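You operate a simulated robot arm through the tools that you are given. There is no shell and no other tool. Be economical: measure what you need, move in short steps, check, and stop when the job is done.

You are at the controls of a simulated two-armed robot. One attempt, no reset.

JOB
Put one of the glue cans from the low shelf of the grey bench on top of the grey foot form. Then take the green insole from the top of the side table and put it on top of the teal plate on the top of the short workbench. Then put one of the yellow pads from the top of the wide table on the top of the short workbench. Then fetch the orange cloth and set it on the orange framed sheet. Then fetch the square white pad and set it on the orange sheet. Then open the second cabinet drawer from the top, take the long yellow pad and leave it in the inside the second cabinet drawer from the top and shut the drawer again. Then take the teal pad and leave it on top of the cream mould on the top of the short workbench. The order counts. Set down upright: glue can.

It is judged by the outcome, as a careful person would: the job done as asked, and still so three seconds after it is handed in. It fails if anything else is knocked over, pushed out of place, dropped, spilled or broken. Flat cloth is picked up by pressing the open fingertips on it (5 to 10 N) and closing them slowly along it; thin cloth reads only 2 to 8 mm in the jaws.

ROBOT AND FRAMES
Two 7-joint arms with fingered hands on one trunk, on a base that drives. Base frame: it is fixed to the floor where the robot stands at the start and does not move with it; the origin is under the middle of the robot, x ahead of it, y to its left, z up. Readings come in mm, rad, newtons and seconds.
The left shoulder is at the start at [200, 135, 445], the right one opposite. Places, roughly: glue can [1000, 0, 250]; green insole (10x28x3 cm) [2100, 100, 900]; grey foot form [-750, 4000, 750]; inside the second cabinet drawer [800, 2700, 600]; long yellow pad (17x5x6 cm) [-700, 4600, 900]; mould [-250, 2500, 1000]; orange cloth (7x9x4 cm) [-1900, 3400, 800]; orange framed sheet [2500, 4750, 250]; orange sheet (15x18x1 cm) [-1500, 5700, 800]; second cabinet drawer [700, 2700, 600]; short workbench [-200, 2100, 900]; square white pad (11x11x6 cm) [-600, 4500, 900]; teal pad (17x11x6 cm) [-800, 4800, 900]; teal plate [0, 2000, 1000]; yellow pad (7x8x2 cm) [-1700, 3800, 800]. Payload 4 kg a hand.
The tool frame of a hand sits at the grasp point between the pads (the TCP): z along the fingers, y along the line on which they close. The tips reach 25 mm beyond it. The gripper opens to 88 mm. The gripper's body begins 29 mm behind the TCP. The gripper is a hand of 4 fingers: y runs from the thumb to the fingers, the wrist lies at [-13, -106, -174] in the tool frame, and closing takes about 1.5 s.
Orientation is told as [roll, pitch, yaw] about the base's x, y, z axes, in that order, counted from this pose: with the fingers straight down and the wrist toward the robot, the tool's x, y and z point along [0, 1, 0], [1, 0, 0] and [0, 0, -1] of the base frame.

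CONTROLS
- The arms move only by the tool play_rows. It takes "left_plan", "right_plan" or both (then of equal length, played together; a hand with none holds still); each is a list of rows, each a list of 7 numbers: the turn, a rotation vector about the base's x, y, z in rad, then the shift along the base's x, y, z in cm, then the finger opening in cm, from 0 to 8.8. In form: [[ax, ay, az, x, y, z, jaw], ...]. A call has 1 to 20 rows; each row shifts and turns the commanded pose from where the row before left it. Each row takes 0.2 s and may step no farther than 50 mm and 0.15 rad from the row before; otherwise, or with a gripper value out of range, the whole call is refused. Where a pose cannot be reached the arm comes as near as it can. A force on the tool above 40 N (or 10 N above the force at the start of the call, whichever is more), or a blocked arm, ends the call early, and 0.2 s more pass. Each finger travels about 153 mm/s and halts on what it meets, pressing with about 21 N; the grip force reading is that of the motor and also rises with nothing between the fingers. The clock runs only during rows and for 0.2 s after the last one: add rows that do not move to give the fingers time. The reply holds the time, the measured pose of the TCP, the force on the tool along the base axes, the opening and the grip force, in the units named above and with some noise, with the torque about the TCP (base axes, N m) and any sound that the robot's microphone picked up.
- Cameras (640 x 400 px; columns grow to the right, rows downward): "scene" is now at [140.5, -1.1, 1049.8]; the picture's right is [-0.03, -1.00, 0.00], its down [-0.71, 0.02, -0.71] and it looks along [0.71, -0.02, -0.71] (base axes); focal length 249 px, centre (320, 200). "left" rides on the left gripper at [-64, -83, -98] in its tool frame; the picture's right is [-0.62, -0.37, 0.69], its down [0.71, -0.63, 0.30] and it looks along [0.32, 0.68, 0.65] (tool axes); focal length 265 px, centre (320, 200). "right" rides on the right gripper at [64, -83, -98] in its tool frame; the picture's right is [-0.62, 0.37, -0.69], its down [-0.71, -0.63, 0.30] and it looks along [-0.32, 0.68, 0.65] (tool axes); focal length 265 px, centre (320, 200). There is no depth. A picture from a camera that has moved, and an enlarged one, comes with that camera's place and axes in the base frame and with its lens.
- grab_frame(camera): a new picture of that camera. It takes no simulated time.
- move_column(by): slides the trunk up (or, below 0, down) by that many mm; the arms and the scene camera ride with it, the base frame stays. It gives what a move gives, with no picture.
- roll_base(legs): drives the robot by 1 to 6 legs, each [ahead, left, turn to the left] in mm, mm and rad, along the robot's own axes; the way and the turn of a leg run together, so that a leg with both is an arc; at most 1500 mm and 3.142 rad a leg. The arms and the cameras ride along, it lands a little off, and it stops where it bumps. It gives what a move gives.
- grasp_type(shape, hand): the hand has 4 fingers and takes this shape, open, in about a second: jaw (thumb against the fingers, like two jaws); tri (thumb and two fingers); tip (a fingertip pinch); poke (one finger out to press); point (the index stretched); flat (the hand flat); cup (the hand cupped); fist (a fist). The gripper value then closes the fingers along that shape, each until it touches; the sizes above hold for jaw. It gives what a move gives, with no picture.
- pan_tilt(pan, tilt): turns the head with the scene camera to pan (to the left, within 1.693 rad either way) and tilt (down, from -0.506 to 1.204), counted from straight ahead of the robot. It gives what a move gives.
- enlarge(camera, box): a new picture of the part [left, top, right, bottom] of that camera's present view, enlarged. It takes no simulated time.
- job_done(): hands the job in; it is judged then, once.

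Work in short steps. Places have to be worked out from the pictures, the camera data and where the tool is seen: move nearer, look again, correct. Check each grasp and each placing, and mend what went wrong. You have 483 turns and 238 pictures in all, those below and enlarged ones among them. Open the grippers and draw the arms clear of the work before you hand the job in, unless the task says otherwise; then end with one line.

The tools are called by a JSON object that holds its "op" and its "data". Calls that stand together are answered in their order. play_rows: Moves the arms, as the interface text tells. Its arguments: {"type":"object","properties":{"left_plan":{"type":"array","items":{"type":"array","items":{"type":"number"}}},"right_plan":{"type":"array","items":{"type":"array","items":{"type":"number"}}}},"required":[]} The other tools are called the same way: move_column (by) slides the trunk up or down; grasp_type (shape, hand) gives the hand a shape; roll_base (legs) drives the base; pan_tilt (pan, tilt) turns the head that bears the scene camera; grab_frame (camera) takes a picture; enlarge (camera, box) takes an enlarged picture of a part of a camera's view; job_done () hands the job in.

At the start:

```text
t: 0.0
left_position: [606.4, 197.2, 420.8]
left_tcp_rot: [-0.001, -0.001, -0.001]
left_contact_force: [0.0, -0.8, -0.1]
left_moment: [-0.01, -0.02, 0.03]
left_finger_gap: 87.5
left_gripper_force: 0.1
left_shape: jaw
right_position: [545.0, -328.9, 402.3]
right_tcp_rot: [0.001, 0.001, 0.0]
right_contact_force: [-0.8, -0.7, -1.3]
right_moment: [-0.01, 0.04, 0.01]
right_finger_gap: 87.6
right_gripper_force: 0.0
right_shape: jaw
trunk travel left (down, up): [-50.0, 720.0]
robot x, y, heading: [0.0, -3.7, 0.0]
head pan, tilt: [-0.03, 0.785]
```

scene: 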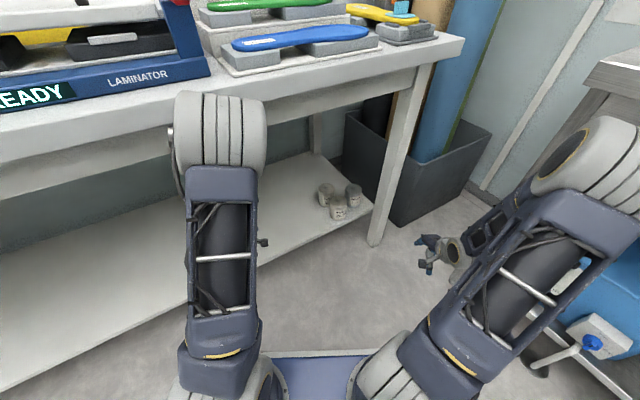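
right: 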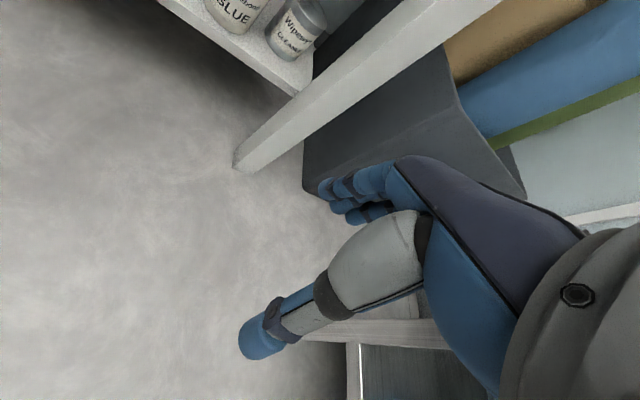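
left: 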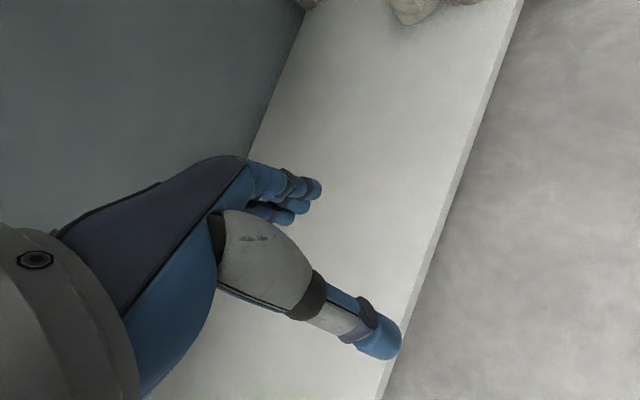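

I'll first look closely at the cans on the low shelf.

{"op": "enlarge", "data": {"camera": "scene", "box": [260, 140, 420, 240]}}

{"op": "enlarge", "data": {"camera": "right", "box": [140, 0, 380, 150]}}

```text
4.00 times, centred on (340, 190) of scene
camera zoom: at [140.5, -1.1, 1049.8], right [-0.03, -1.0, 0.0], down [-0.71, 0.02, -0.71], along [0.71, -0.02, -0.71], focal length 996 px, centre (240, 240)
```

zoom: 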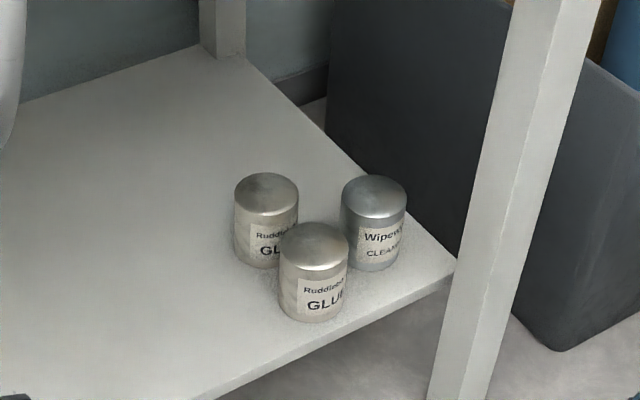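

```text
2.67 times, centred on (260, 75) of right
camera zoom: at [462.8, -264.5, 501.4], right [0.37, -0.62, 0.69], down [-0.63, -0.71, -0.3], along [0.68, -0.32, -0.65], focal length 708 px, centre (480, 533)
```

zoom: 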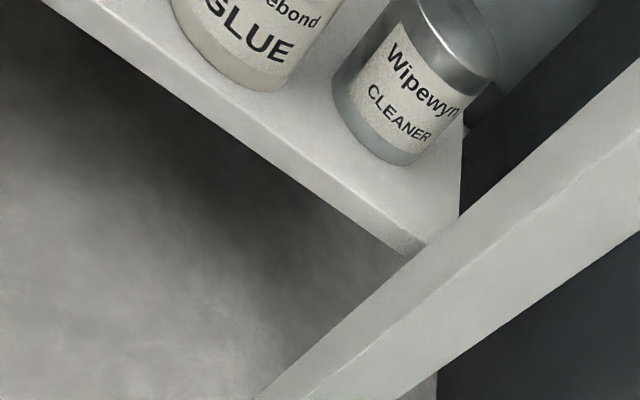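

Two glue cans and one cleaner can (distractor). I look round the room to map the furniture before moving.

{"op": "pan_tilt", "data": {"pan": 1.6, "tilt": 0.35}}

{"op": "grab_frame", "data": {"camera": "scene"}}

{"op": "pan_tilt", "data": {"pan": 0.6, "tilt": 0.35}}

{"op": "grab_frame", "data": {"camera": "scene"}}

{"op": "pan_tilt", "data": {"pan": -0.8, "tilt": 0.35}}

{"op": "grab_frame", "data": {"camera": "scene"}}

```text
t: 1.7
left_position: [605.6, 195.9, 420.0]
left_tcp_rot: [0.0, 0.0, 0.0]
left_contact_force: [-0.4, -0.7, 0.0]
left_moment: [0.06, -0.01, 0.01]
left_finger_gap: 87.5
left_gripper_force: 0.0
left_shape: jaw
right_position: [546.6, -329.5, 402.9]
right_tcp_rot: [0.0, 0.001, 0.002]
right_contact_force: [-0.3, -1.1, 0.5]
right_moment: [0.0, 0.0, 0.0]
right_finger_gap: 87.6
right_gripper_force: 0.1
right_shape: jaw
trunk travel left (down, up): [-50.0, 720.0]
robot x, y, heading: [0.9, -0.1, 0.0]
head pan, tilt: [1.6, 0.351]
```

```text
232 pictures are left
camera scene: at [56.6, 94.4, 1088.4], right [1.0, 0.03, 0.0], down [0.01, -0.34, -0.94], along [-0.03, 0.94, -0.34], focal length 249 px, centre (320, 200)
```

scene: 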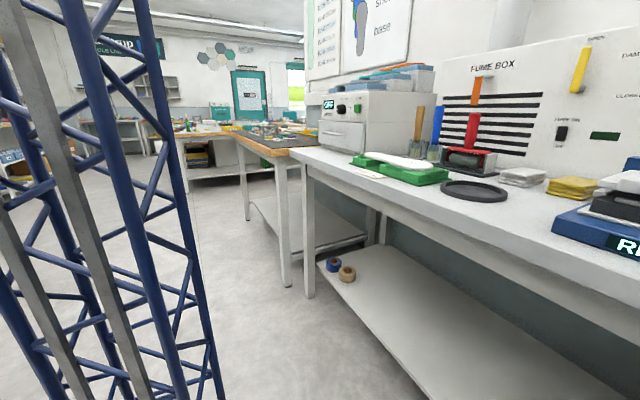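

```text
t: 3.0
left_position: [606.8, 195.3, 420.0]
left_tcp_rot: [0.0, 0.001, -0.001]
left_contact_force: [-0.6, 0.7, -0.4]
left_moment: [0.02, 0.01, -0.02]
left_finger_gap: 87.7
left_gripper_force: 0.1
left_shape: jaw
right_position: [546.3, -329.2, 403.0]
right_tcp_rot: [-0.001, 0.0, 0.002]
right_contact_force: [-0.6, 0.3, -0.2]
right_moment: [0.03, 0.0, -0.01]
right_finger_gap: 87.5
right_gripper_force: 0.1
right_shape: jaw
trunk travel left (down, up): [-50.0, 720.0]
robot x, y, heading: [-2.2, 0.6, -0.001]
head pan, tilt: [0.6, 0.351]
```

```text
231 pictures are left
camera scene: at [136.1, 53.9, 1088.4], right [0.57, -0.82, 0.0], down [-0.28, -0.19, -0.94], along [0.77, 0.53, -0.34], focal length 249 px, centre (320, 200)
```

scene: 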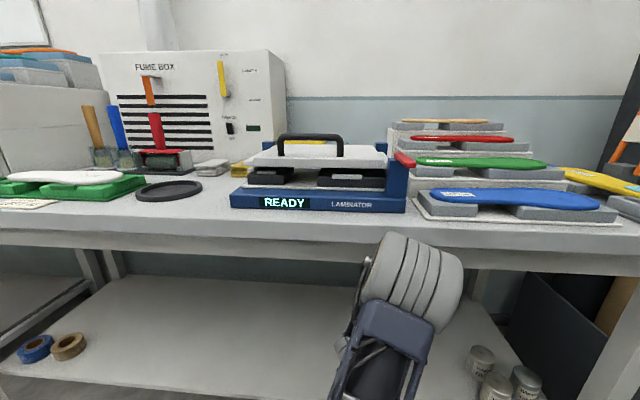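

```text
t: 4.5
left_position: [606.3, 197.7, 421.3]
left_tcp_rot: [0.0, 0.0, 0.0]
left_contact_force: [0.2, 0.5, -0.8]
left_moment: [0.01, 0.03, 0.03]
left_finger_gap: 87.5
left_gripper_force: 0.1
left_shape: jaw
right_position: [545.3, -329.6, 402.5]
right_tcp_rot: [-0.001, 0.0, 0.001]
right_contact_force: [-0.6, 0.5, -0.3]
right_moment: [-0.02, 0.0, -0.01]
right_finger_gap: 87.6
right_gripper_force: 0.1
right_shape: jaw
trunk travel left (down, up): [-50.0, 720.0]
robot x, y, heading: [-1.3, 1.6, 0.001]
head pan, tilt: [-0.799, 0.351]
```

```text
230 pictures are left
camera scene: at [124.3, -65.4, 1088.4], right [-0.72, -0.7, 0.0], down [-0.24, 0.25, -0.94], along [0.66, -0.67, -0.34], focal length 249 px, centre (320, 200)
```

scene: 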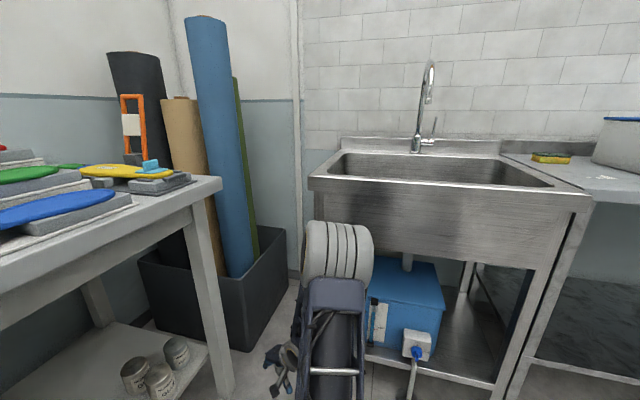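

Bench is rotated about 0.5 rad relative to me. I back off, turn to face it and shift right so the cans lie in the right arm's zone.

{"op": "roll_base", "data": {"legs": [[-200, 0, 0], [0, 0, 0.5], [0, -365, 0]]}}

{"op": "pan_tilt", "data": {"pan": -0.2, "tilt": 0.6}}

{"op": "grab_frame", "data": {"camera": "scene"}}

```text
t: 9.4
left_position: [412.4, 141.2, 419.8]
left_tcp_rot: [-0.001, 0.0, 0.496]
left_contact_force: [0.0, 0.7, 0.3]
left_moment: [0.0, -0.02, 0.01]
left_finger_gap: 87.5
left_gripper_force: 0.1
left_shape: jaw
right_position: [611.0, -350.6, 403.3]
right_tcp_rot: [0.002, -0.001, 0.497]
right_contact_force: [-0.9, -0.8, -0.7]
right_moment: [0.02, -0.03, 0.0]
right_finger_gap: 87.7
right_gripper_force: 0.0
right_shape: jaw
trunk travel left (down, up): [-50.0, 720.0]
robot x, y, heading: [-23.9, -321.5, 0.503]
head pan, tilt: [-0.799, 0.351]
```

```text
t: 10.4
left_position: [413.4, 140.6, 421.3]
left_tcp_rot: [0.0, 0.0, 0.497]
left_contact_force: [1.1, -0.7, 0.4]
left_moment: [0.0, -0.01, 0.0]
left_finger_gap: 87.4
left_gripper_force: 0.1
left_shape: jaw
right_position: [611.6, -350.0, 403.6]
right_tcp_rot: [0.0, -0.001, 0.497]
right_contact_force: [-0.4, 0.5, -0.1]
right_moment: [-0.03, 0.01, 0.0]
right_finger_gap: 87.9
right_gripper_force: 0.0
right_shape: jaw
trunk travel left (down, up): [-50.0, 720.0]
robot x, y, heading: [-25.8, -318.4, 0.494]
head pan, tilt: [-0.201, 0.6]
```

```text
229 pictures are left
camera scene: at [110.9, -265.3, 1065.6], right [0.29, -0.96, 0.0], down [-0.54, -0.16, -0.83], along [0.79, 0.24, -0.56], focal length 249 px, centre (320, 200)
```

scene: 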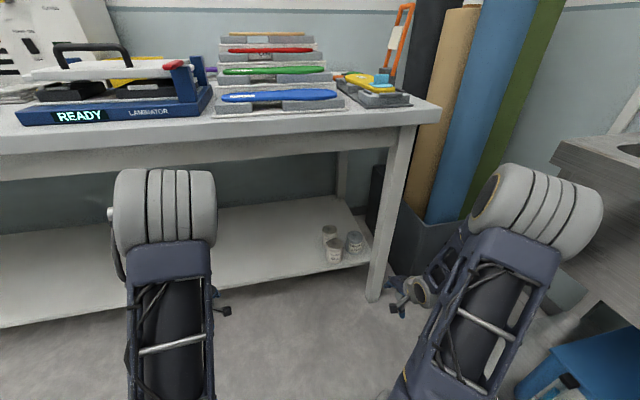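

Bench top is about z=885, leg at (875,-298). Enlarging the cans for triangulation.

{"op": "enlarge", "data": {"camera": "scene", "box": [290, 205, 390, 275]}}

{"op": "grab_frame", "data": {"camera": "right"}}

```text
5.71 times, centred on (340, 240) of scene
camera zoom: at [110.9, -265.3, 1065.6], right [0.29, -0.96, 0.0], down [-0.54, -0.16, -0.83], along [0.79, 0.24, -0.56], focal length 1422 px, centre (206, -29)
```

zoom: 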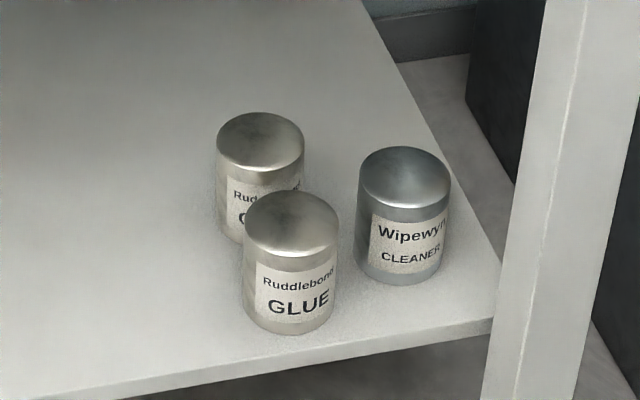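

```text
227 pictures are left
camera right: at [507.6, -332.9, 501.4], right [0.62, -0.37, 0.69], down [-0.21, -0.93, -0.3], along [0.76, 0.04, -0.65], focal length 265 px, centre (320, 200)
```

right: 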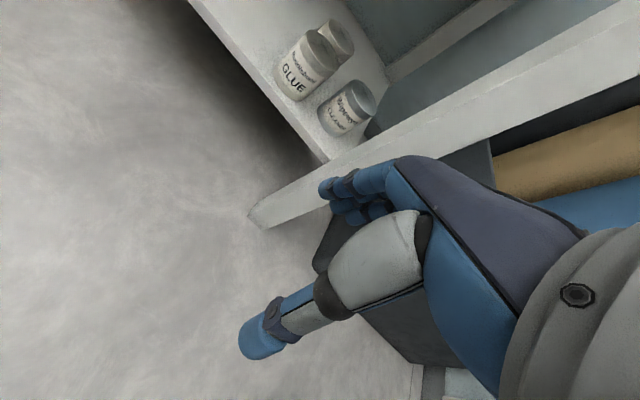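

Front glue can is at about (873,-100), top z≈307, Ø≈72 mm, height ≈81. I move closer so it lies well in reach.

{"op": "roll_base", "data": {"legs": [[170, 40, 0]]}}

{"op": "grab_frame", "data": {"camera": "right"}}

```text
t: 11.9
left_position: [543.7, 258.3, 421.0]
left_tcp_rot: [0.001, -0.001, 0.498]
left_contact_force: [-0.2, -1.2, -0.2]
left_moment: [-0.04, 0.04, 0.0]
left_finger_gap: 87.5
left_gripper_force: 0.0
left_shape: jaw
right_position: [742.3, -232.6, 403.1]
right_tcp_rot: [0.0, -0.001, 0.498]
right_contact_force: [0.2, 0.7, 0.7]
right_moment: [0.03, 0.01, 0.01]
right_finger_gap: 87.6
right_gripper_force: 0.1
right_shape: jaw
trunk travel left (down, up): [-50.0, 720.0]
robot x, y, heading: [103.9, -204.7, 0.499]
head pan, tilt: [-0.201, 0.6]
```

```text
226 pictures are left
camera right: at [638.3, -215.8, 501.4], right [0.62, -0.37, 0.69], down [-0.21, -0.93, -0.3], along [0.76, 0.04, -0.65], focal length 265 px, centre (320, 200)
```

right: 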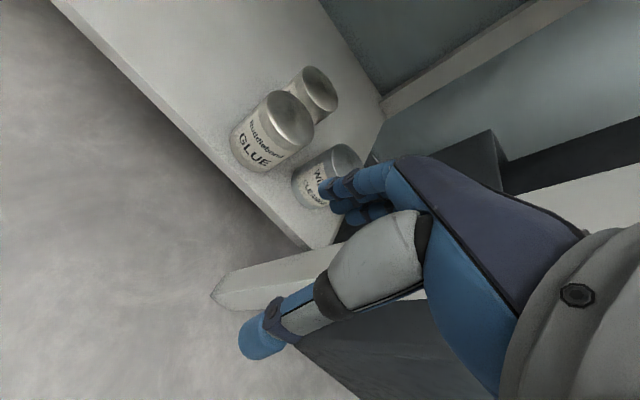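

Can confirmed at about (870,-102). I turn the hand 0.64 rad clockwise (fingers go between the rear cans) and move it over the can.

{"op": "play_rows", "data": {"right_plan": [[0, 0, -0.128, 2.55, 2.62, 0, 8.8], [0, 0, -0.128, 2.55, 2.62, 0, 8.8], [0, 0, -0.128, 2.55, 2.62, 0, 8.8], [0, 0, -0.128, 2.55, 2.62, 0, 8.8], [0, 0, -0.128, 2.55, 2.62, 0, 8.8], [0, 0, 0, 0, 0, 0, 8.8]]}}

{"op": "grab_frame", "data": {"camera": "right"}}

{"op": "enlarge", "data": {"camera": "scene", "box": [270, 180, 430, 300]}}

```text
t: 13.3
left_position: [544.2, 257.4, 420.6]
left_tcp_rot: [0.0, -0.001, 0.498]
left_contact_force: [0.5, 0.0, 0.3]
left_moment: [-0.07, -0.01, 0.01]
left_finger_gap: 87.5
left_gripper_force: 0.0
left_shape: jaw
right_position: [869.5, -102.6, 402.9]
right_tcp_rot: [0.0, 0.0, -0.145]
right_contact_force: [0.2, -0.2, 0.2]
right_moment: [0.02, -0.01, 0.03]
right_finger_gap: 87.8
right_gripper_force: 0.0
right_shape: jaw
trunk travel left (down, up): [-50.0, 720.0]
robot x, y, heading: [103.6, -204.9, 0.501]
head pan, tilt: [-0.201, 0.6]
```

```text
225 pictures are left
camera right: at [796.4, -26.3, 501.5], right [0.28, -0.67, 0.69], down [-0.73, -0.62, -0.3], along [0.63, -0.42, -0.65], focal length 265 px, centre (320, 200)
```

right: 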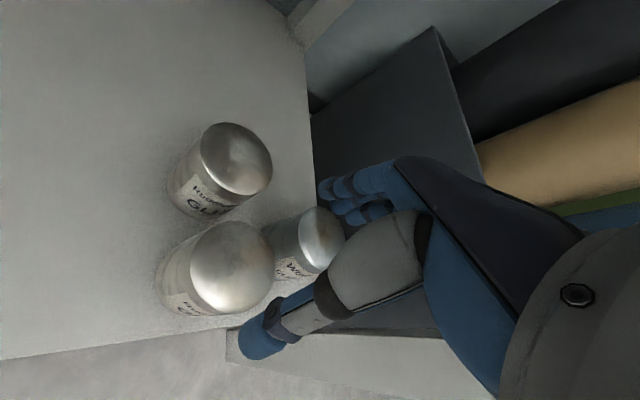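

```text
3.33 times, centred on (350, 240) of scene
camera zoom: at [241.6, -148.2, 1065.6], right [0.29, -0.96, 0.0], down [-0.54, -0.17, -0.83], along [0.79, 0.24, -0.57], focal length 830 px, centre (220, 67)
```

zoom: 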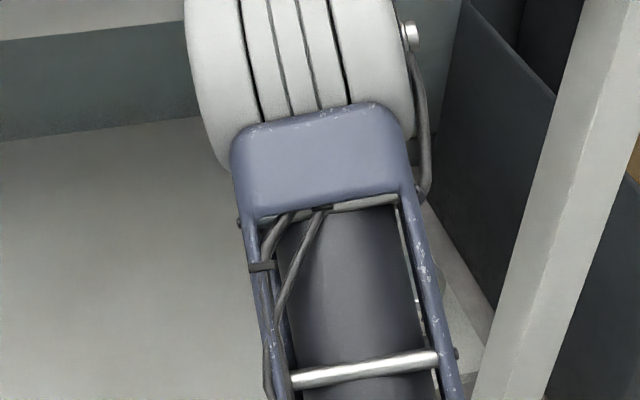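

TCP is almost over the can centre (869,-100). I turn a bit more (-15° bisecting gap), narrow to 82 mm and lower until the tips are just above the can.

{"op": "play_rows", "data": {"right_plan": [[0, 0, -0.115, 0.05, 0.25, -2, 8.3], [0, 0, 0, 0, 0, -2, 8.3], [0, 0, 0, 0, 0, -1.9, 8.3], [0, 0, 0, 0, 0, 0, 8.3]]}}

{"op": "grab_frame", "data": {"camera": "right"}}

```text
t: 14.3
left_position: [544.8, 258.4, 419.8]
left_tcp_rot: [0.001, 0.001, 0.495]
left_contact_force: [1.4, 0.0, -0.3]
left_moment: [0.0, 0.03, 0.0]
left_finger_gap: 87.6
left_gripper_force: 0.0
left_shape: jaw
right_position: [869.9, -99.6, 343.7]
right_tcp_rot: [-0.001, 0.0, -0.259]
right_contact_force: [0.1, 0.1, 0.5]
right_moment: [0.03, 0.01, -0.06]
right_finger_gap: 83.6
right_gripper_force: 0.1
right_shape: jaw
trunk travel left (down, up): [-50.0, 720.0]
robot x, y, heading: [103.8, -200.3, 0.5]
head pan, tilt: [-0.201, 0.6]
```

```text
223 pictures are left
camera right: at [805.7, -15.4, 442.0], right [0.2, -0.69, 0.69], down [-0.79, -0.53, -0.3], along [0.58, -0.49, -0.65], focal length 265 px, centre (320, 200)
```

right: 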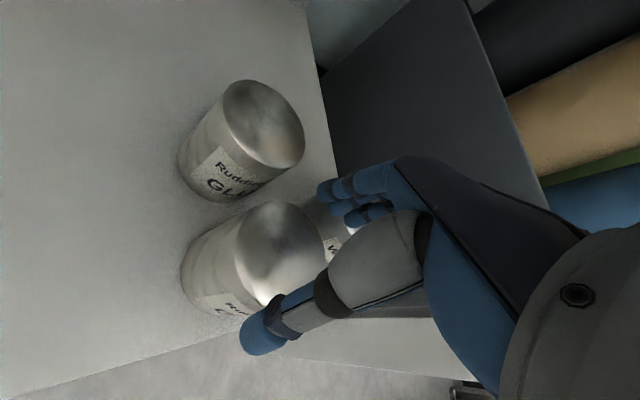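

Thumb and fingers straddle the can as computed. Lowering in small steps to z≈285.

{"op": "play_rows", "data": {"right_plan": [[0, 0, 0, 0, 0, -1.0, 8.3], [0, 0, 0, 0, 0, -1.0, 8.3], [0, 0, 0, 0, 0, -1.0, 8.3], [0, 0, 0, 0, 0, -1.0, 8.3], [0, 0, 0, 0, 0, -1.0, 8.3], [0, 0, 0, 0, 0, -0.8, 8.3]]}}

{"op": "grab_frame", "data": {"camera": "right"}}

```text
t: 15.7
left_position: [542.3, 257.7, 420.6]
left_tcp_rot: [0.0, -0.001, 0.498]
left_contact_force: [-0.6, -0.7, -0.7]
left_moment: [0.01, -0.02, -0.02]
left_finger_gap: 87.5
left_gripper_force: 0.0
left_shape: jaw
right_position: [872.3, -98.9, 289.7]
right_tcp_rot: [0.005, -0.008, -0.256]
right_contact_force: [-0.6, 2.1, 32.2]
right_moment: [-0.18, -0.39, 0.05]
right_finger_gap: 63.6
right_gripper_force: 21.4
right_shape: jaw
trunk travel left (down, up): [-50.0, 720.0]
robot x, y, heading: [109.1, -205.5, 0.498]
head pan, tilt: [-0.201, 0.6]
```

```text
222 pictures are left
camera right: at [807.5, -15.1, 387.6], right [0.19, -0.69, 0.69], down [-0.79, -0.53, -0.31], along [0.59, -0.49, -0.65], focal length 265 px, centre (320, 200)
```

right: 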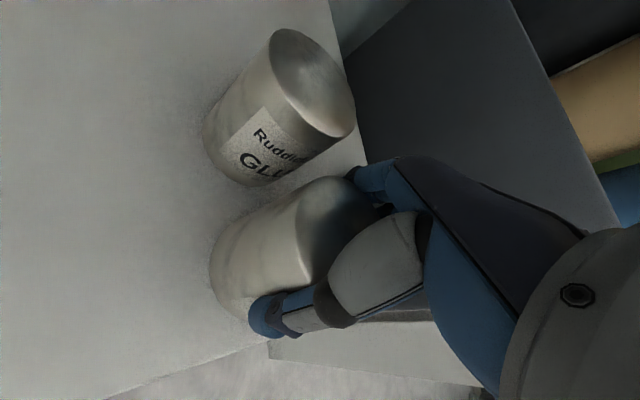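

Straddling the can, palm seems to press the top (32 N). I ease up 6 mm and close.

{"op": "play_rows", "data": {"right_plan": [[0, 0, 0, 0, 0, 0.6, 8.0], [0, 0, 0, 0, 0, 0, 5], [0, 0, 0, 0, 0, 0, 4], [0, 0, 0, 0, 0, 0, 4], [0, 0, 0, 0, 0, 0, 4]]}}

{"op": "grab_frame", "data": {"camera": "right"}}

```text
t: 16.9
left_position: [545.0, 258.1, 419.9]
left_tcp_rot: [-0.001, 0.001, 0.497]
left_contact_force: [0.5, 0.2, 0.0]
left_moment: [-0.02, 0.01, 0.0]
left_finger_gap: 87.6
left_gripper_force: 0.1
left_shape: jaw
right_position: [868.8, -99.8, 291.0]
right_tcp_rot: [-0.002, 0.004, -0.256]
right_contact_force: [-0.6, 0.6, -0.2]
right_moment: [0.0, -0.02, 0.01]
right_finger_gap: 64.0
right_gripper_force: 21.1
right_shape: jaw
trunk travel left (down, up): [-50.0, 720.0]
robot x, y, heading: [102.3, -203.3, 0.499]
head pan, tilt: [-0.201, 0.6]
```

```text
221 pictures are left
camera right: at [805.7, -15.9, 389.3], right [0.2, -0.69, 0.69], down [-0.79, -0.53, -0.3], along [0.58, -0.49, -0.66], focal length 265 px, centre (320, 200)
```

right: 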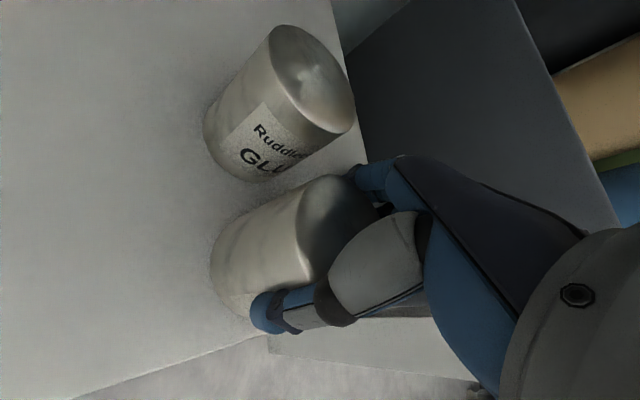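

Gripped at 64 mm with 21 N. Lifting.

{"op": "play_rows", "data": {"right_plan": [[0, 0, 0, 0, 0, 2, 4], [0, 0, 0, 0, 0, 3, 4], [0, 0, 0, 0, 0, 3, 4], [0, 0, 0, 0, 0, 3, 4], [0, 0, 0, 0, 0, 0, 4]]}}

{"op": "grab_frame", "data": {"camera": "right"}}

```text
t: 18.1
left_position: [544.2, 258.9, 420.0]
left_tcp_rot: [0.001, -0.002, 0.497]
left_contact_force: [0.1, -0.5, 0.3]
left_moment: [-0.01, -0.01, 0.01]
left_finger_gap: 87.7
left_gripper_force: 0.1
left_shape: jaw
right_position: [869.0, -99.8, 402.1]
right_tcp_rot: [0.001, 0.001, -0.257]
right_contact_force: [-0.2, 0.0, -2.7]
right_moment: [0.0, 0.01, -0.01]
right_finger_gap: 64.0
right_gripper_force: 21.8
right_shape: jaw
trunk travel left (down, up): [-50.0, 720.0]
robot x, y, heading: [105.9, -205.9, 0.497]
head pan, tilt: [-0.201, 0.6]
```

```text
220 pictures are left
camera right: at [805.9, -15.9, 500.0], right [0.2, -0.69, 0.69], down [-0.79, -0.53, -0.3], along [0.58, -0.49, -0.65], focal length 265 px, centre (320, 200)
```

right: 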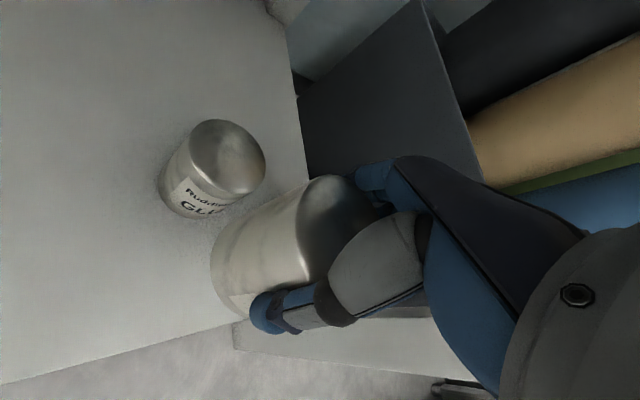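

Holding the can (2.7 N). I draw the arm back toward the robot, then back away from the bench.

{"op": "play_rows", "data": {"right_plan": [[0, 0, 0.1, -4.5, -1.0, 0, 4], [0, 0, 0.1, -4.5, -1.0, 0, 4], [0, 0, 0.14, -4.5, -1.5, 0, 4], [0, 0, 0.14, -4.5, -1.5, 0, 4], [0, 0, 0.14, -4.5, -1.5, 0, 4], [0, 0, 0.13, -3, -2, 0, 4]]}}

{"op": "roll_base", "data": {"legs": [[-450, 0, 0]]}}

{"op": "move_column", "data": {"by": 600}}

{"op": "pan_tilt", "data": {"pan": 0, "tilt": 0.5}}

{"op": "grab_frame", "data": {"camera": "scene"}}

```text
t: 19.5
left_position: [543.6, 257.7, 419.0]
left_tcp_rot: [-0.001, 0.0, 0.498]
left_contact_force: [0.7, 0.1, -0.1]
left_moment: [-0.01, 0.01, -0.03]
left_finger_gap: 87.7
left_gripper_force: 0.0
left_shape: jaw
right_position: [698.2, -180.2, 394.6]
right_tcp_rot: [0.001, 0.003, 0.496]
right_contact_force: [0.3, -0.2, -3.1]
right_moment: [0.03, 0.02, 0.02]
right_finger_gap: 63.3
right_gripper_force: 21.6
right_shape: jaw
right hand out of reach, approached as far as the arm can: row 4, 5, 6
trunk travel left (down, up): [-50.0, 720.0]
robot x, y, heading: [106.7, -203.9, 0.495]
head pan, tilt: [-0.201, 0.6]
```

```text
t: 22.2
left_position: [145.1, 43.1, 420.4]
left_tcp_rot: [0.0, 0.0, 0.501]
left_contact_force: [0.6, -0.5, 0.2]
left_moment: [0.0, -0.03, -0.01]
left_finger_gap: 87.5
left_gripper_force: 0.0
left_shape: jaw
right_position: [302.9, -394.7, 394.8]
right_tcp_rot: [0.002, 0.002, 0.497]
right_contact_force: [0.0, 0.6, -2.8]
right_moment: [0.03, -0.03, 0.01]
right_finger_gap: 63.7
right_gripper_force: 21.2
right_shape: jaw
trunk travel left (down, up): [-50.0, 720.0]
robot x, y, heading: [-293.1, -423.2, 0.503]
head pan, tilt: [-0.201, 0.6]
```

```text
refused: 600 is not a number from -400 to 400
```

```text
t: 23.0
left_position: [147.1, 43.7, 421.4]
left_tcp_rot: [0.0, 0.0, 0.501]
left_contact_force: [-0.1, -0.6, 0.2]
left_moment: [-0.03, -0.03, 0.01]
left_finger_gap: 87.5
left_gripper_force: 0.1
left_shape: jaw
right_position: [302.4, -393.7, 395.2]
right_tcp_rot: [0.002, 0.004, 0.5]
right_contact_force: [-0.4, -0.1, -3.0]
right_moment: [0.04, 0.06, -0.01]
right_finger_gap: 63.8
right_gripper_force: 21.0
right_shape: jaw
trunk travel left (down, up): [-50.0, 720.0]
robot x, y, heading: [-290.6, -421.9, 0.501]
head pan, tilt: [0.0, 0.499]
```

```text
219 pictures are left
camera scene: at [-159.7, -346.7, 1074.6], right [0.48, -0.88, 0.0], down [-0.42, -0.23, -0.88], along [0.77, 0.42, -0.48], focal length 249 px, centre (320, 200)
```

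scene: 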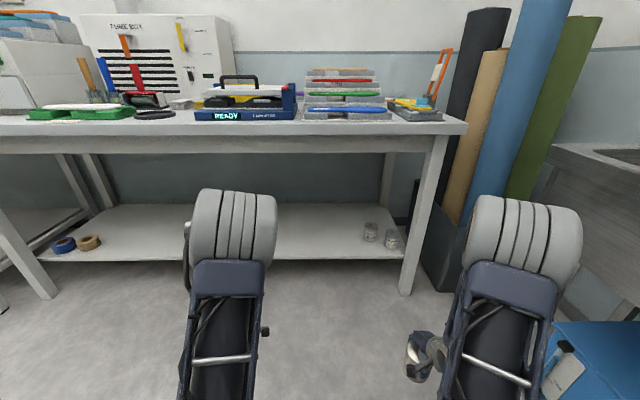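

Clear of the bench with the can. I raise the trunk and survey.

{"op": "move_column", "data": {"by": 400}}

{"op": "pan_tilt", "data": {"pan": 0, "tilt": 0.35}}

{"op": "grab_frame", "data": {"camera": "scene"}}

{"op": "pan_tilt", "data": {"pan": 1.2, "tilt": 0.35}}

{"op": "grab_frame", "data": {"camera": "scene"}}

{"op": "pan_tilt", "data": {"pan": -1.5, "tilt": 0.35}}

{"op": "grab_frame", "data": {"camera": "scene"}}

```text
t: 26.8
left_position: [144.8, 43.2, 820.1]
left_tcp_rot: [0.0, 0.001, 0.499]
left_contact_force: [0.7, -0.4, -0.2]
left_moment: [0.01, -0.02, 0.02]
left_finger_gap: 87.6
left_gripper_force: 0.0
left_shape: jaw
right_position: [302.0, -393.3, 794.1]
right_tcp_rot: [0.003, 0.001, 0.496]
right_contact_force: [-0.4, -0.1, -2.5]
right_moment: [0.03, 0.04, -0.01]
right_finger_gap: 63.5
right_gripper_force: 21.0
right_shape: jaw
trunk travel left (down, up): [-450.0, 320.0]
robot x, y, heading: [-293.9, -423.2, 0.493]
head pan, tilt: [0.0, 0.499]
```

```text
t: 27.5
left_position: [145.3, 43.1, 819.8]
left_tcp_rot: [-0.001, -0.001, 0.502]
left_contact_force: [-1.2, 0.0, 0.3]
left_moment: [-0.01, 0.01, -0.03]
left_finger_gap: 87.8
left_gripper_force: 0.1
left_shape: jaw
right_position: [302.7, -395.5, 795.4]
right_tcp_rot: [0.0, 0.004, 0.499]
right_contact_force: [0.6, -0.3, -2.4]
right_moment: [0.03, 0.02, -0.02]
right_finger_gap: 63.9
right_gripper_force: 21.2
right_shape: jaw
trunk travel left (down, up): [-450.0, 320.0]
robot x, y, heading: [-291.7, -422.5, 0.498]
head pan, tilt: [0.0, 0.351]
```

```text
218 pictures are left
camera scene: at [-157.9, -345.6, 1488.3], right [0.48, -0.88, 0.0], down [-0.3, -0.17, -0.94], along [0.82, 0.45, -0.34], focal length 249 px, centre (320, 200)
```

scene: 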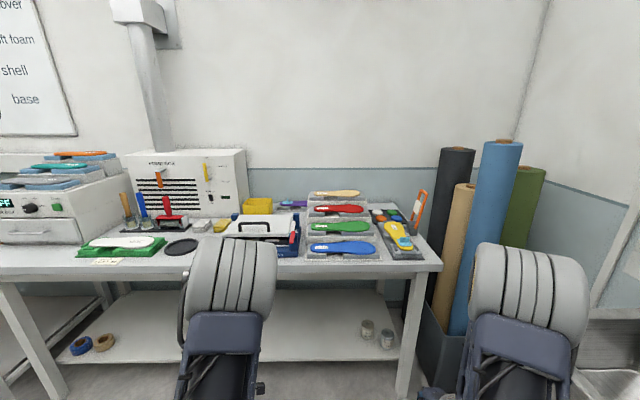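

```text
t: 28.9
left_position: [145.6, 43.3, 819.8]
left_tcp_rot: [0.0, 0.0, 0.501]
left_contact_force: [0.2, 0.1, -0.2]
left_moment: [0.0, 0.01, 0.02]
left_finger_gap: 87.5
left_gripper_force: 0.1
left_shape: jaw
right_position: [303.3, -394.1, 794.9]
right_tcp_rot: [0.002, 0.002, 0.5]
right_contact_force: [0.1, -0.2, -2.9]
right_moment: [0.05, 0.01, 0.01]
right_finger_gap: 63.7
right_gripper_force: 20.8
right_shape: jaw
trunk travel left (down, up): [-450.0, 320.0]
robot x, y, heading: [-286.7, -422.4, 0.499]
head pan, tilt: [1.201, 0.351]
```

```text
217 pictures are left
camera scene: at [-251.6, -298.0, 1488.4], right [0.99, 0.13, 0.0], down [0.04, -0.34, -0.94], along [-0.12, 0.93, -0.34], focal length 249 px, centre (320, 200)
```

scene: 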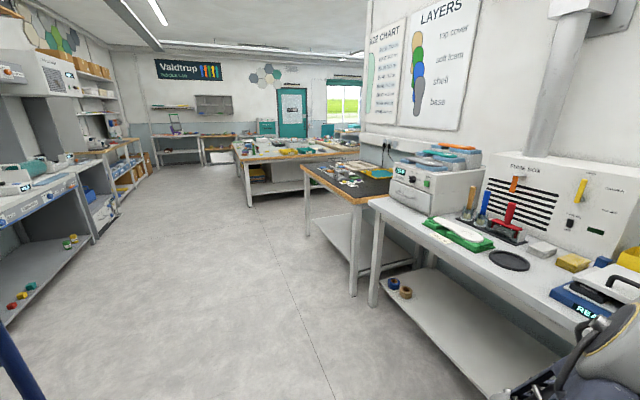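

```text
t: 31.3
left_position: [146.0, 42.5, 821.1]
left_tcp_rot: [0.002, -0.001, 0.5]
left_contact_force: [-0.2, 0.4, 0.5]
left_moment: [0.01, -0.01, -0.01]
left_finger_gap: 87.5
left_gripper_force: 0.2
left_shape: jaw
right_position: [302.7, -394.1, 794.6]
right_tcp_rot: [0.001, 0.001, 0.497]
right_contact_force: [0.7, 0.0, -3.0]
right_moment: [0.03, -0.01, 0.01]
right_finger_gap: 63.7
right_gripper_force: 21.1
right_shape: jaw
trunk travel left (down, up): [-450.0, 320.0]
robot x, y, heading: [-289.8, -419.8, 0.499]
head pan, tilt: [-1.499, 0.351]
```

```text
216 pictures are left
camera scene: at [-189.0, -468.5, 1488.4], right [-0.84, -0.54, 0.0], down [-0.19, 0.29, -0.94], along [0.51, -0.79, -0.34], focal length 249 px, centre (320, 200)
```

scene: 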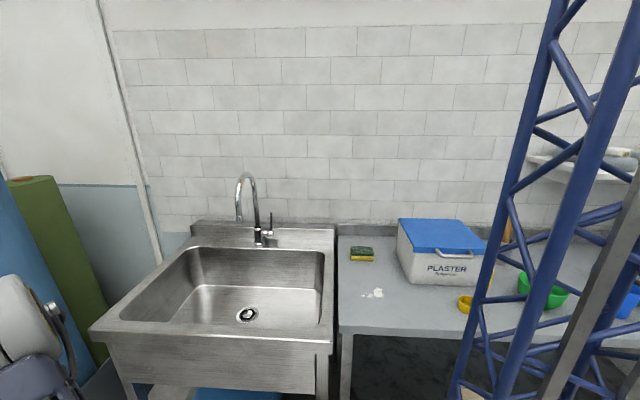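

The wall ends beyond the short workbench; the free aisle runs to my left. I strafe left along it with the can toward the wide table.

{"op": "roll_base", "data": {"legs": [[0, 1500, 0], [0, 1200, 0]]}}

{"op": "pan_tilt", "data": {"pan": 0, "tilt": 0.3}}

{"op": "grab_frame", "data": {"camera": "scene"}}

{"op": "pan_tilt", "data": {"pan": 1.1, "tilt": 0.4}}

{"op": "grab_frame", "data": {"camera": "scene"}}

```text
t: 44.5
left_position: [-1133.3, 2420.0, 819.9]
left_tcp_rot: [0.0, 0.0, 0.488]
left_contact_force: [-0.3, -0.3, -0.2]
left_moment: [0.04, 0.0, 0.01]
left_finger_gap: 87.7
left_gripper_force: 0.1
left_shape: jaw
right_position: [-981.9, 1982.2, 794.7]
right_tcp_rot: [0.002, 0.003, 0.484]
right_contact_force: [-0.2, 0.3, -3.2]
right_moment: [0.02, -0.01, -0.02]
right_finger_gap: 63.8
right_gripper_force: 21.5
right_shape: jaw
trunk travel left (down, up): [-450.0, 320.0]
robot x, y, heading: [-1576.3, 1963.7, 0.485]
head pan, tilt: [-1.499, 0.351]
```

```text
t: 46.1
left_position: [-1134.3, 2421.8, 820.4]
left_tcp_rot: [0.0, 0.001, 0.488]
left_contact_force: [-0.5, -0.5, 0.7]
left_moment: [-0.02, -0.02, 0.0]
left_finger_gap: 87.4
left_gripper_force: 0.0
left_shape: jaw
right_position: [-981.7, 1981.5, 795.2]
right_tcp_rot: [0.001, 0.0, 0.485]
right_contact_force: [0.4, 0.3, -4.1]
right_moment: [-0.03, -0.01, -0.01]
right_finger_gap: 63.7
right_gripper_force: 21.1
right_shape: jaw
trunk travel left (down, up): [-450.0, 320.0]
robot x, y, heading: [-1578.6, 1960.9, 0.491]
head pan, tilt: [0.0, 0.3]
```

```text
215 pictures are left
camera scene: at [-1442.2, 2036.4, 1493.1], right [0.47, -0.88, 0.0], down [-0.26, -0.14, -0.96], along [0.84, 0.45, -0.3], focal length 249 px, centre (320, 200)
```

scene: 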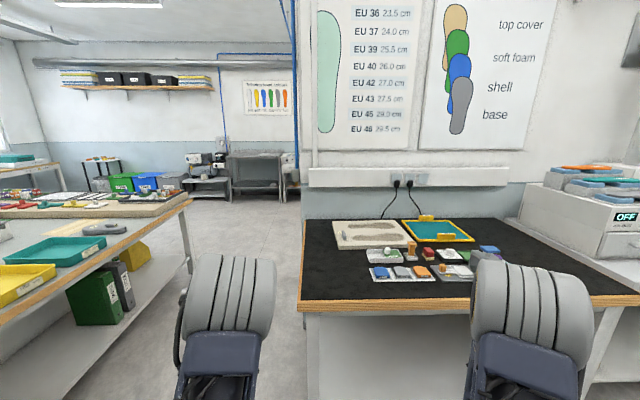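

```text
t: 47.4
left_position: [-1134.2, 2421.2, 820.5]
left_tcp_rot: [0.001, 0.001, 0.489]
left_contact_force: [0.4, 0.0, 0.0]
left_moment: [0.02, 0.0, 0.02]
left_finger_gap: 87.7
left_gripper_force: 0.0
left_shape: jaw
right_position: [-983.1, 1981.8, 794.5]
right_tcp_rot: [0.001, 0.002, 0.485]
right_contact_force: [-0.5, 0.4, -3.1]
right_moment: [0.03, 0.01, -0.01]
right_finger_gap: 63.4
right_gripper_force: 21.1
right_shape: jaw
trunk travel left (down, up): [-450.0, 320.0]
robot x, y, heading: [-1580.2, 1962.7, 0.486]
head pan, tilt: [1.1, 0.4]
```

```text
214 pictures are left
camera scene: at [-1526.2, 2085.3, 1483.8], right [1.0, 0.02, 0.0], down [0.01, -0.39, -0.92], along [-0.01, 0.92, -0.39], focal length 249 px, centre (320, 200)
```

scene: 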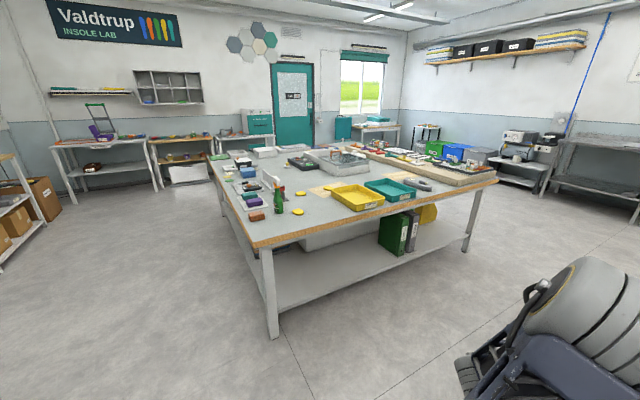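

The wide table is in view. I enlarge its regions to identify items.

{"op": "enlarge", "data": {"camera": "scene", "box": [300, 130, 500, 255]}}

{"op": "enlarge", "data": {"camera": "scene", "box": [205, 130, 345, 230]}}

```text
3.20 times, centred on (400, 192) of scene
camera zoom: at [-1526.2, 2085.3, 1483.8], right [1.0, 0.02, 0.0], down [0.01, -0.39, -0.92], along [-0.01, 0.92, -0.39], focal length 796 px, centre (64, 224)
```

zoom: 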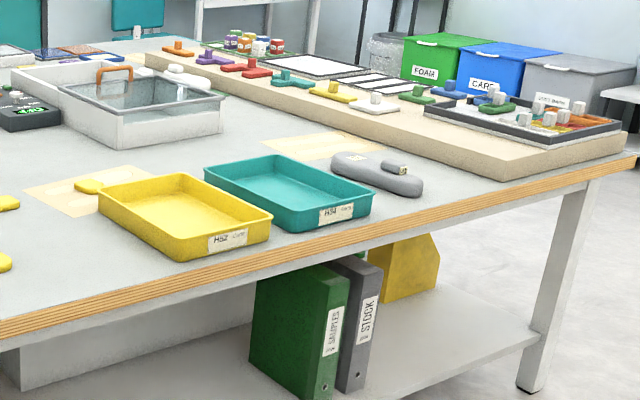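

```text
4.00 times, centred on (275, 180) of scene
camera zoom: at [-1526.2, 2085.3, 1483.8], right [1.0, 0.02, 0.0], down [0.01, -0.39, -0.92], along [-0.01, 0.92, -0.39], focal length 996 px, centre (500, 280)
```

zoom: 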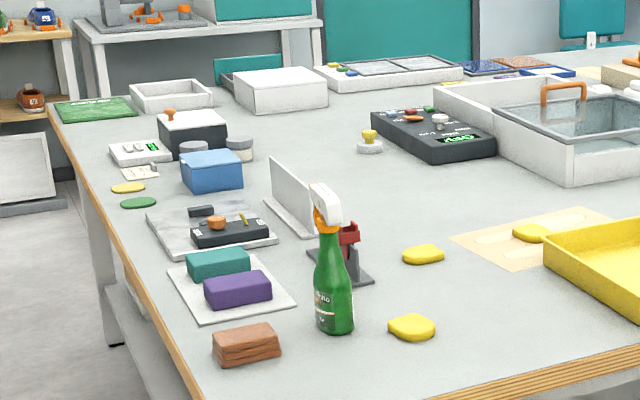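

Foot form found near (-800,4000), table top about z≈770. I raise the trunk, turn to face the table and approach from the aisle.

{"op": "move_column", "data": {"by": 250}}

{"op": "roll_base", "data": {"legs": [[0, 0, 1.58], [550, 0, 0], [0, -1400, 0]]}}

{"op": "pan_tilt", "data": {"pan": -0.2, "tilt": 0.75}}

{"op": "grab_frame", "data": {"camera": "scene"}}

```text
t: 50.0
left_position: [-1133.3, 2421.0, 1070.8]
left_tcp_rot: [0.001, 0.001, 0.49]
left_contact_force: [-0.7, -0.2, 0.7]
left_moment: [-0.01, -0.03, 0.0]
left_finger_gap: 87.5
left_gripper_force: 0.1
left_shape: jaw
right_position: [-981.9, 1981.8, 1045.0]
right_tcp_rot: [0.001, 0.0, 0.482]
right_contact_force: [0.3, -0.3, -2.5]
right_moment: [0.02, 0.04, 0.04]
right_finger_gap: 63.8
right_gripper_force: 20.6
right_shape: jaw
trunk travel left (down, up): [-700.0, 70.0]
robot x, y, heading: [-1574.6, 1964.2, 0.488]
head pan, tilt: [1.1, 0.4]
```

```text
t: 63.5
left_position: [-1049.5, 3536.8, 1069.6]
left_tcp_rot: [0.0, 0.0, 2.049]
left_contact_force: [-0.1, -0.3, 0.6]
left_moment: [0.0, -0.02, 0.01]
left_finger_gap: 87.6
left_gripper_force: 0.0
left_shape: jaw
right_position: [-609.0, 3686.1, 1045.2]
right_tcp_rot: [0.001, 0.0, 2.046]
right_contact_force: [0.1, -0.3, -2.5]
right_moment: [0.0, 0.07, 0.01]
right_finger_gap: 63.3
right_gripper_force: 21.5
right_shape: jaw
trunk travel left (down, up): [-700.0, 70.0]
robot x, y, heading: [-595.3, 3088.1, 2.054]
head pan, tilt: [1.1, 0.4]
```

```text
t: 64.9
left_position: [-1049.7, 3538.1, 1070.0]
left_tcp_rot: [-0.001, -0.001, 2.05]
left_contact_force: [0.6, -0.6, 0.5]
left_moment: [0.01, 0.02, 0.0]
left_finger_gap: 87.8
left_gripper_force: 0.1
left_shape: jaw
right_position: [-608.6, 3686.0, 1045.3]
right_tcp_rot: [0.003, 0.002, 2.047]
right_contact_force: [0.3, -0.1, -2.7]
right_moment: [-0.02, -0.01, -0.01]
right_finger_gap: 63.4
right_gripper_force: 20.9
right_shape: jaw
trunk travel left (down, up): [-700.0, 70.0]
robot x, y, heading: [-594.9, 3086.2, 2.055]
head pan, tilt: [-0.201, 0.75]
```

```text
211 pictures are left
camera scene: at [-646.4, 3225.2, 1702.7], right [0.96, 0.28, 0.0], down [0.19, -0.66, -0.73], along [-0.2, 0.7, -0.68], focal length 249 px, centre (320, 200)
```

scene: 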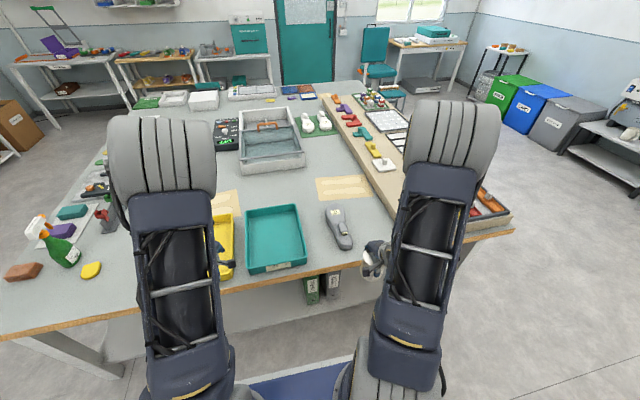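

Foot form just ahead between the hands. Enlarging it.

{"op": "enlarge", "data": {"camera": "scene", "box": [280, 180, 400, 280]}}

{"op": "grab_frame", "data": {"camera": "right"}}

```text
4.00 times, centred on (340, 230) of scene
camera zoom: at [-646.4, 3225.2, 1702.7], right [0.96, 0.28, 0.0], down [0.19, -0.66, -0.73], along [-0.2, 0.7, -0.68], focal length 996 px, centre (240, 80)
```

zoom: 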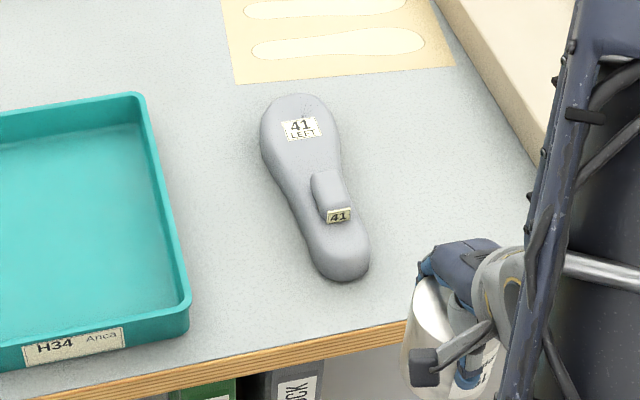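

```text
209 pictures are left
camera right: at [-627.0, 3582.7, 1143.7], right [0.38, 0.61, 0.69], down [0.92, -0.23, -0.3], along [-0.03, 0.75, -0.66], focal length 265 px, centre (320, 200)
```

right: 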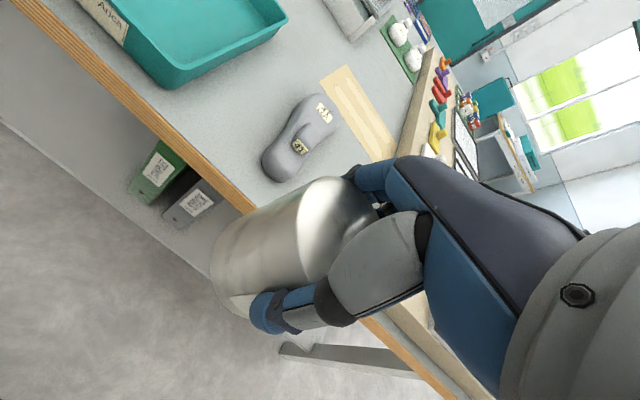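

Forefoot top center estimated at (-800,4027), z≈850. I drive forward 250 mm and re-measure.

{"op": "roll_base", "data": {"legs": [[250, 0, 0]]}}

{"op": "grab_frame", "data": {"camera": "scene"}}

{"op": "grab_frame", "data": {"camera": "right"}}

```text
t: 66.7
left_position: [-1164.9, 3759.3, 1070.6]
left_tcp_rot: [0.0, -0.001, 2.052]
left_contact_force: [-0.5, -0.8, 0.5]
left_moment: [0.0, 0.02, 0.01]
left_finger_gap: 87.6
left_gripper_force: 0.1
left_shape: jaw
right_position: [-724.0, 3905.5, 1045.2]
right_tcp_rot: [0.002, 0.001, 2.047]
right_contact_force: [0.3, -0.4, -2.9]
right_moment: [-0.04, 0.0, 0.0]
right_finger_gap: 63.4
right_gripper_force: 20.5
right_shape: jaw
trunk travel left (down, up): [-700.0, 70.0]
robot x, y, heading: [-707.7, 3314.7, 2.053]
head pan, tilt: [-0.201, 0.75]
```

```text
208 pictures are left
camera scene: at [-761.3, 3445.5, 1702.7], right [0.96, 0.28, 0.0], down [0.19, -0.66, -0.73], along [-0.2, 0.7, -0.68], focal length 249 px, centre (320, 200)
```

scene: 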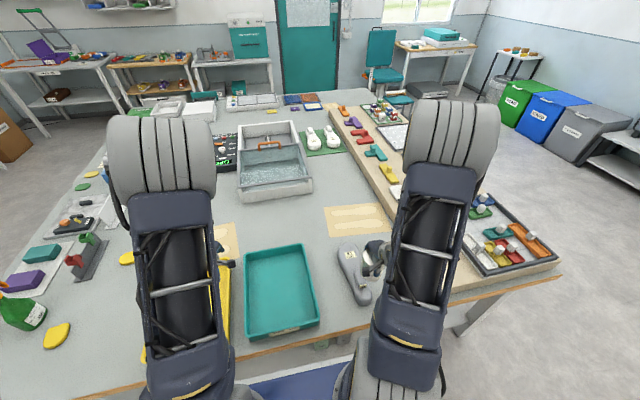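

```text
207 pictures are left
camera right: at [-742.2, 3803.1, 1143.7], right [0.38, 0.61, 0.69], down [0.92, -0.23, -0.3], along [-0.03, 0.75, -0.66], focal length 265 px, centre (320, 200)
```

right: 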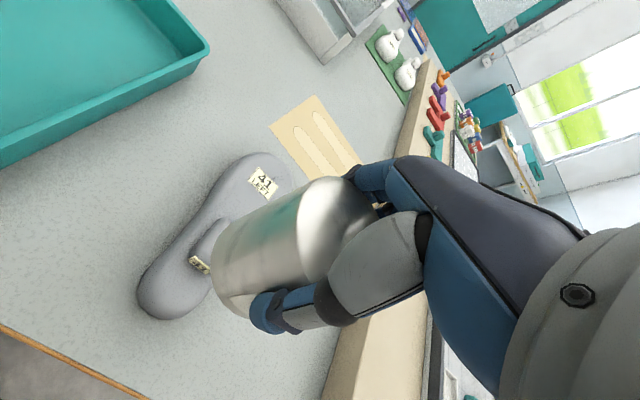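

Triangulated label at (-806,4040,848). I move the can over the forefoot center (-802,4030) and lower partly.

{"op": "play_rows", "data": {"right_plan": [[0, 0, 0, -2, 3.1, 0, 4], [0, 0, 0, -2, 3.1, 0, 4], [0, 0, 0, -2, 3.1, -2, 4], [0, 0, 0, -1.8, 3.1, -3, 4], [0, 0, 0, 0, 0, -3, 4], [0, 0, 0, 0, 0, -1, 4], [0, 0, 0, 0, 0, 0, 4]]}}

{"op": "grab_frame", "data": {"camera": "right"}}

{"op": "enlarge", "data": {"camera": "scene", "box": [280, 190, 440, 310]}}

```text
t: 68.3
left_position: [-1164.9, 3758.2, 1069.6]
left_tcp_rot: [0.001, 0.0, 2.052]
left_contact_force: [1.2, 0.4, 0.1]
left_moment: [0.04, 0.0, 0.01]
left_finger_gap: 87.6
left_gripper_force: 0.0
left_shape: jaw
right_position: [-801.9, 4029.9, 955.2]
right_tcp_rot: [0.002, 0.003, 2.048]
right_contact_force: [0.1, 0.1, -2.5]
right_moment: [-0.02, 0.06, 0.02]
right_finger_gap: 63.2
right_gripper_force: 20.8
right_shape: jaw
trunk travel left (down, up): [-700.0, 70.0]
robot x, y, heading: [-711.3, 3308.7, 2.049]
head pan, tilt: [-0.201, 0.75]
```

```text
206 pictures are left
camera right: at [-820.0, 3927.3, 1053.2], right [0.38, 0.61, 0.69], down [0.92, -0.23, -0.3], along [-0.03, 0.75, -0.66], focal length 265 px, centre (320, 200)
```

right: 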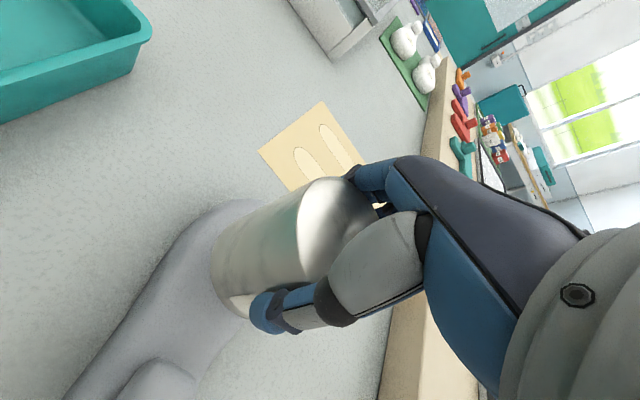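

```text
3.33 times, centred on (360, 250) of scene
camera zoom: at [-761.4, 3445.7, 1702.7], right [0.96, 0.28, 0.0], down [0.19, -0.66, -0.73], along [-0.2, 0.7, -0.68], focal length 830 px, centre (187, 33)
```

zoom: 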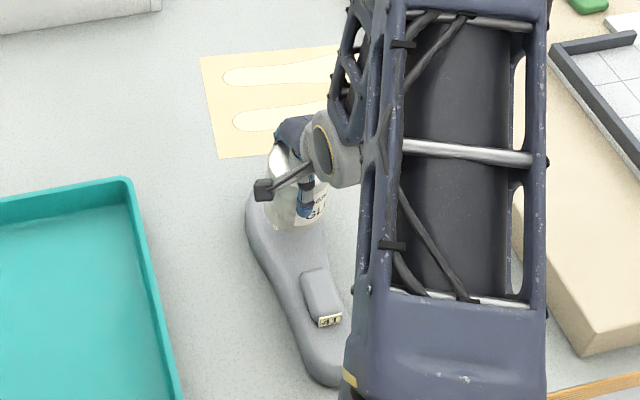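

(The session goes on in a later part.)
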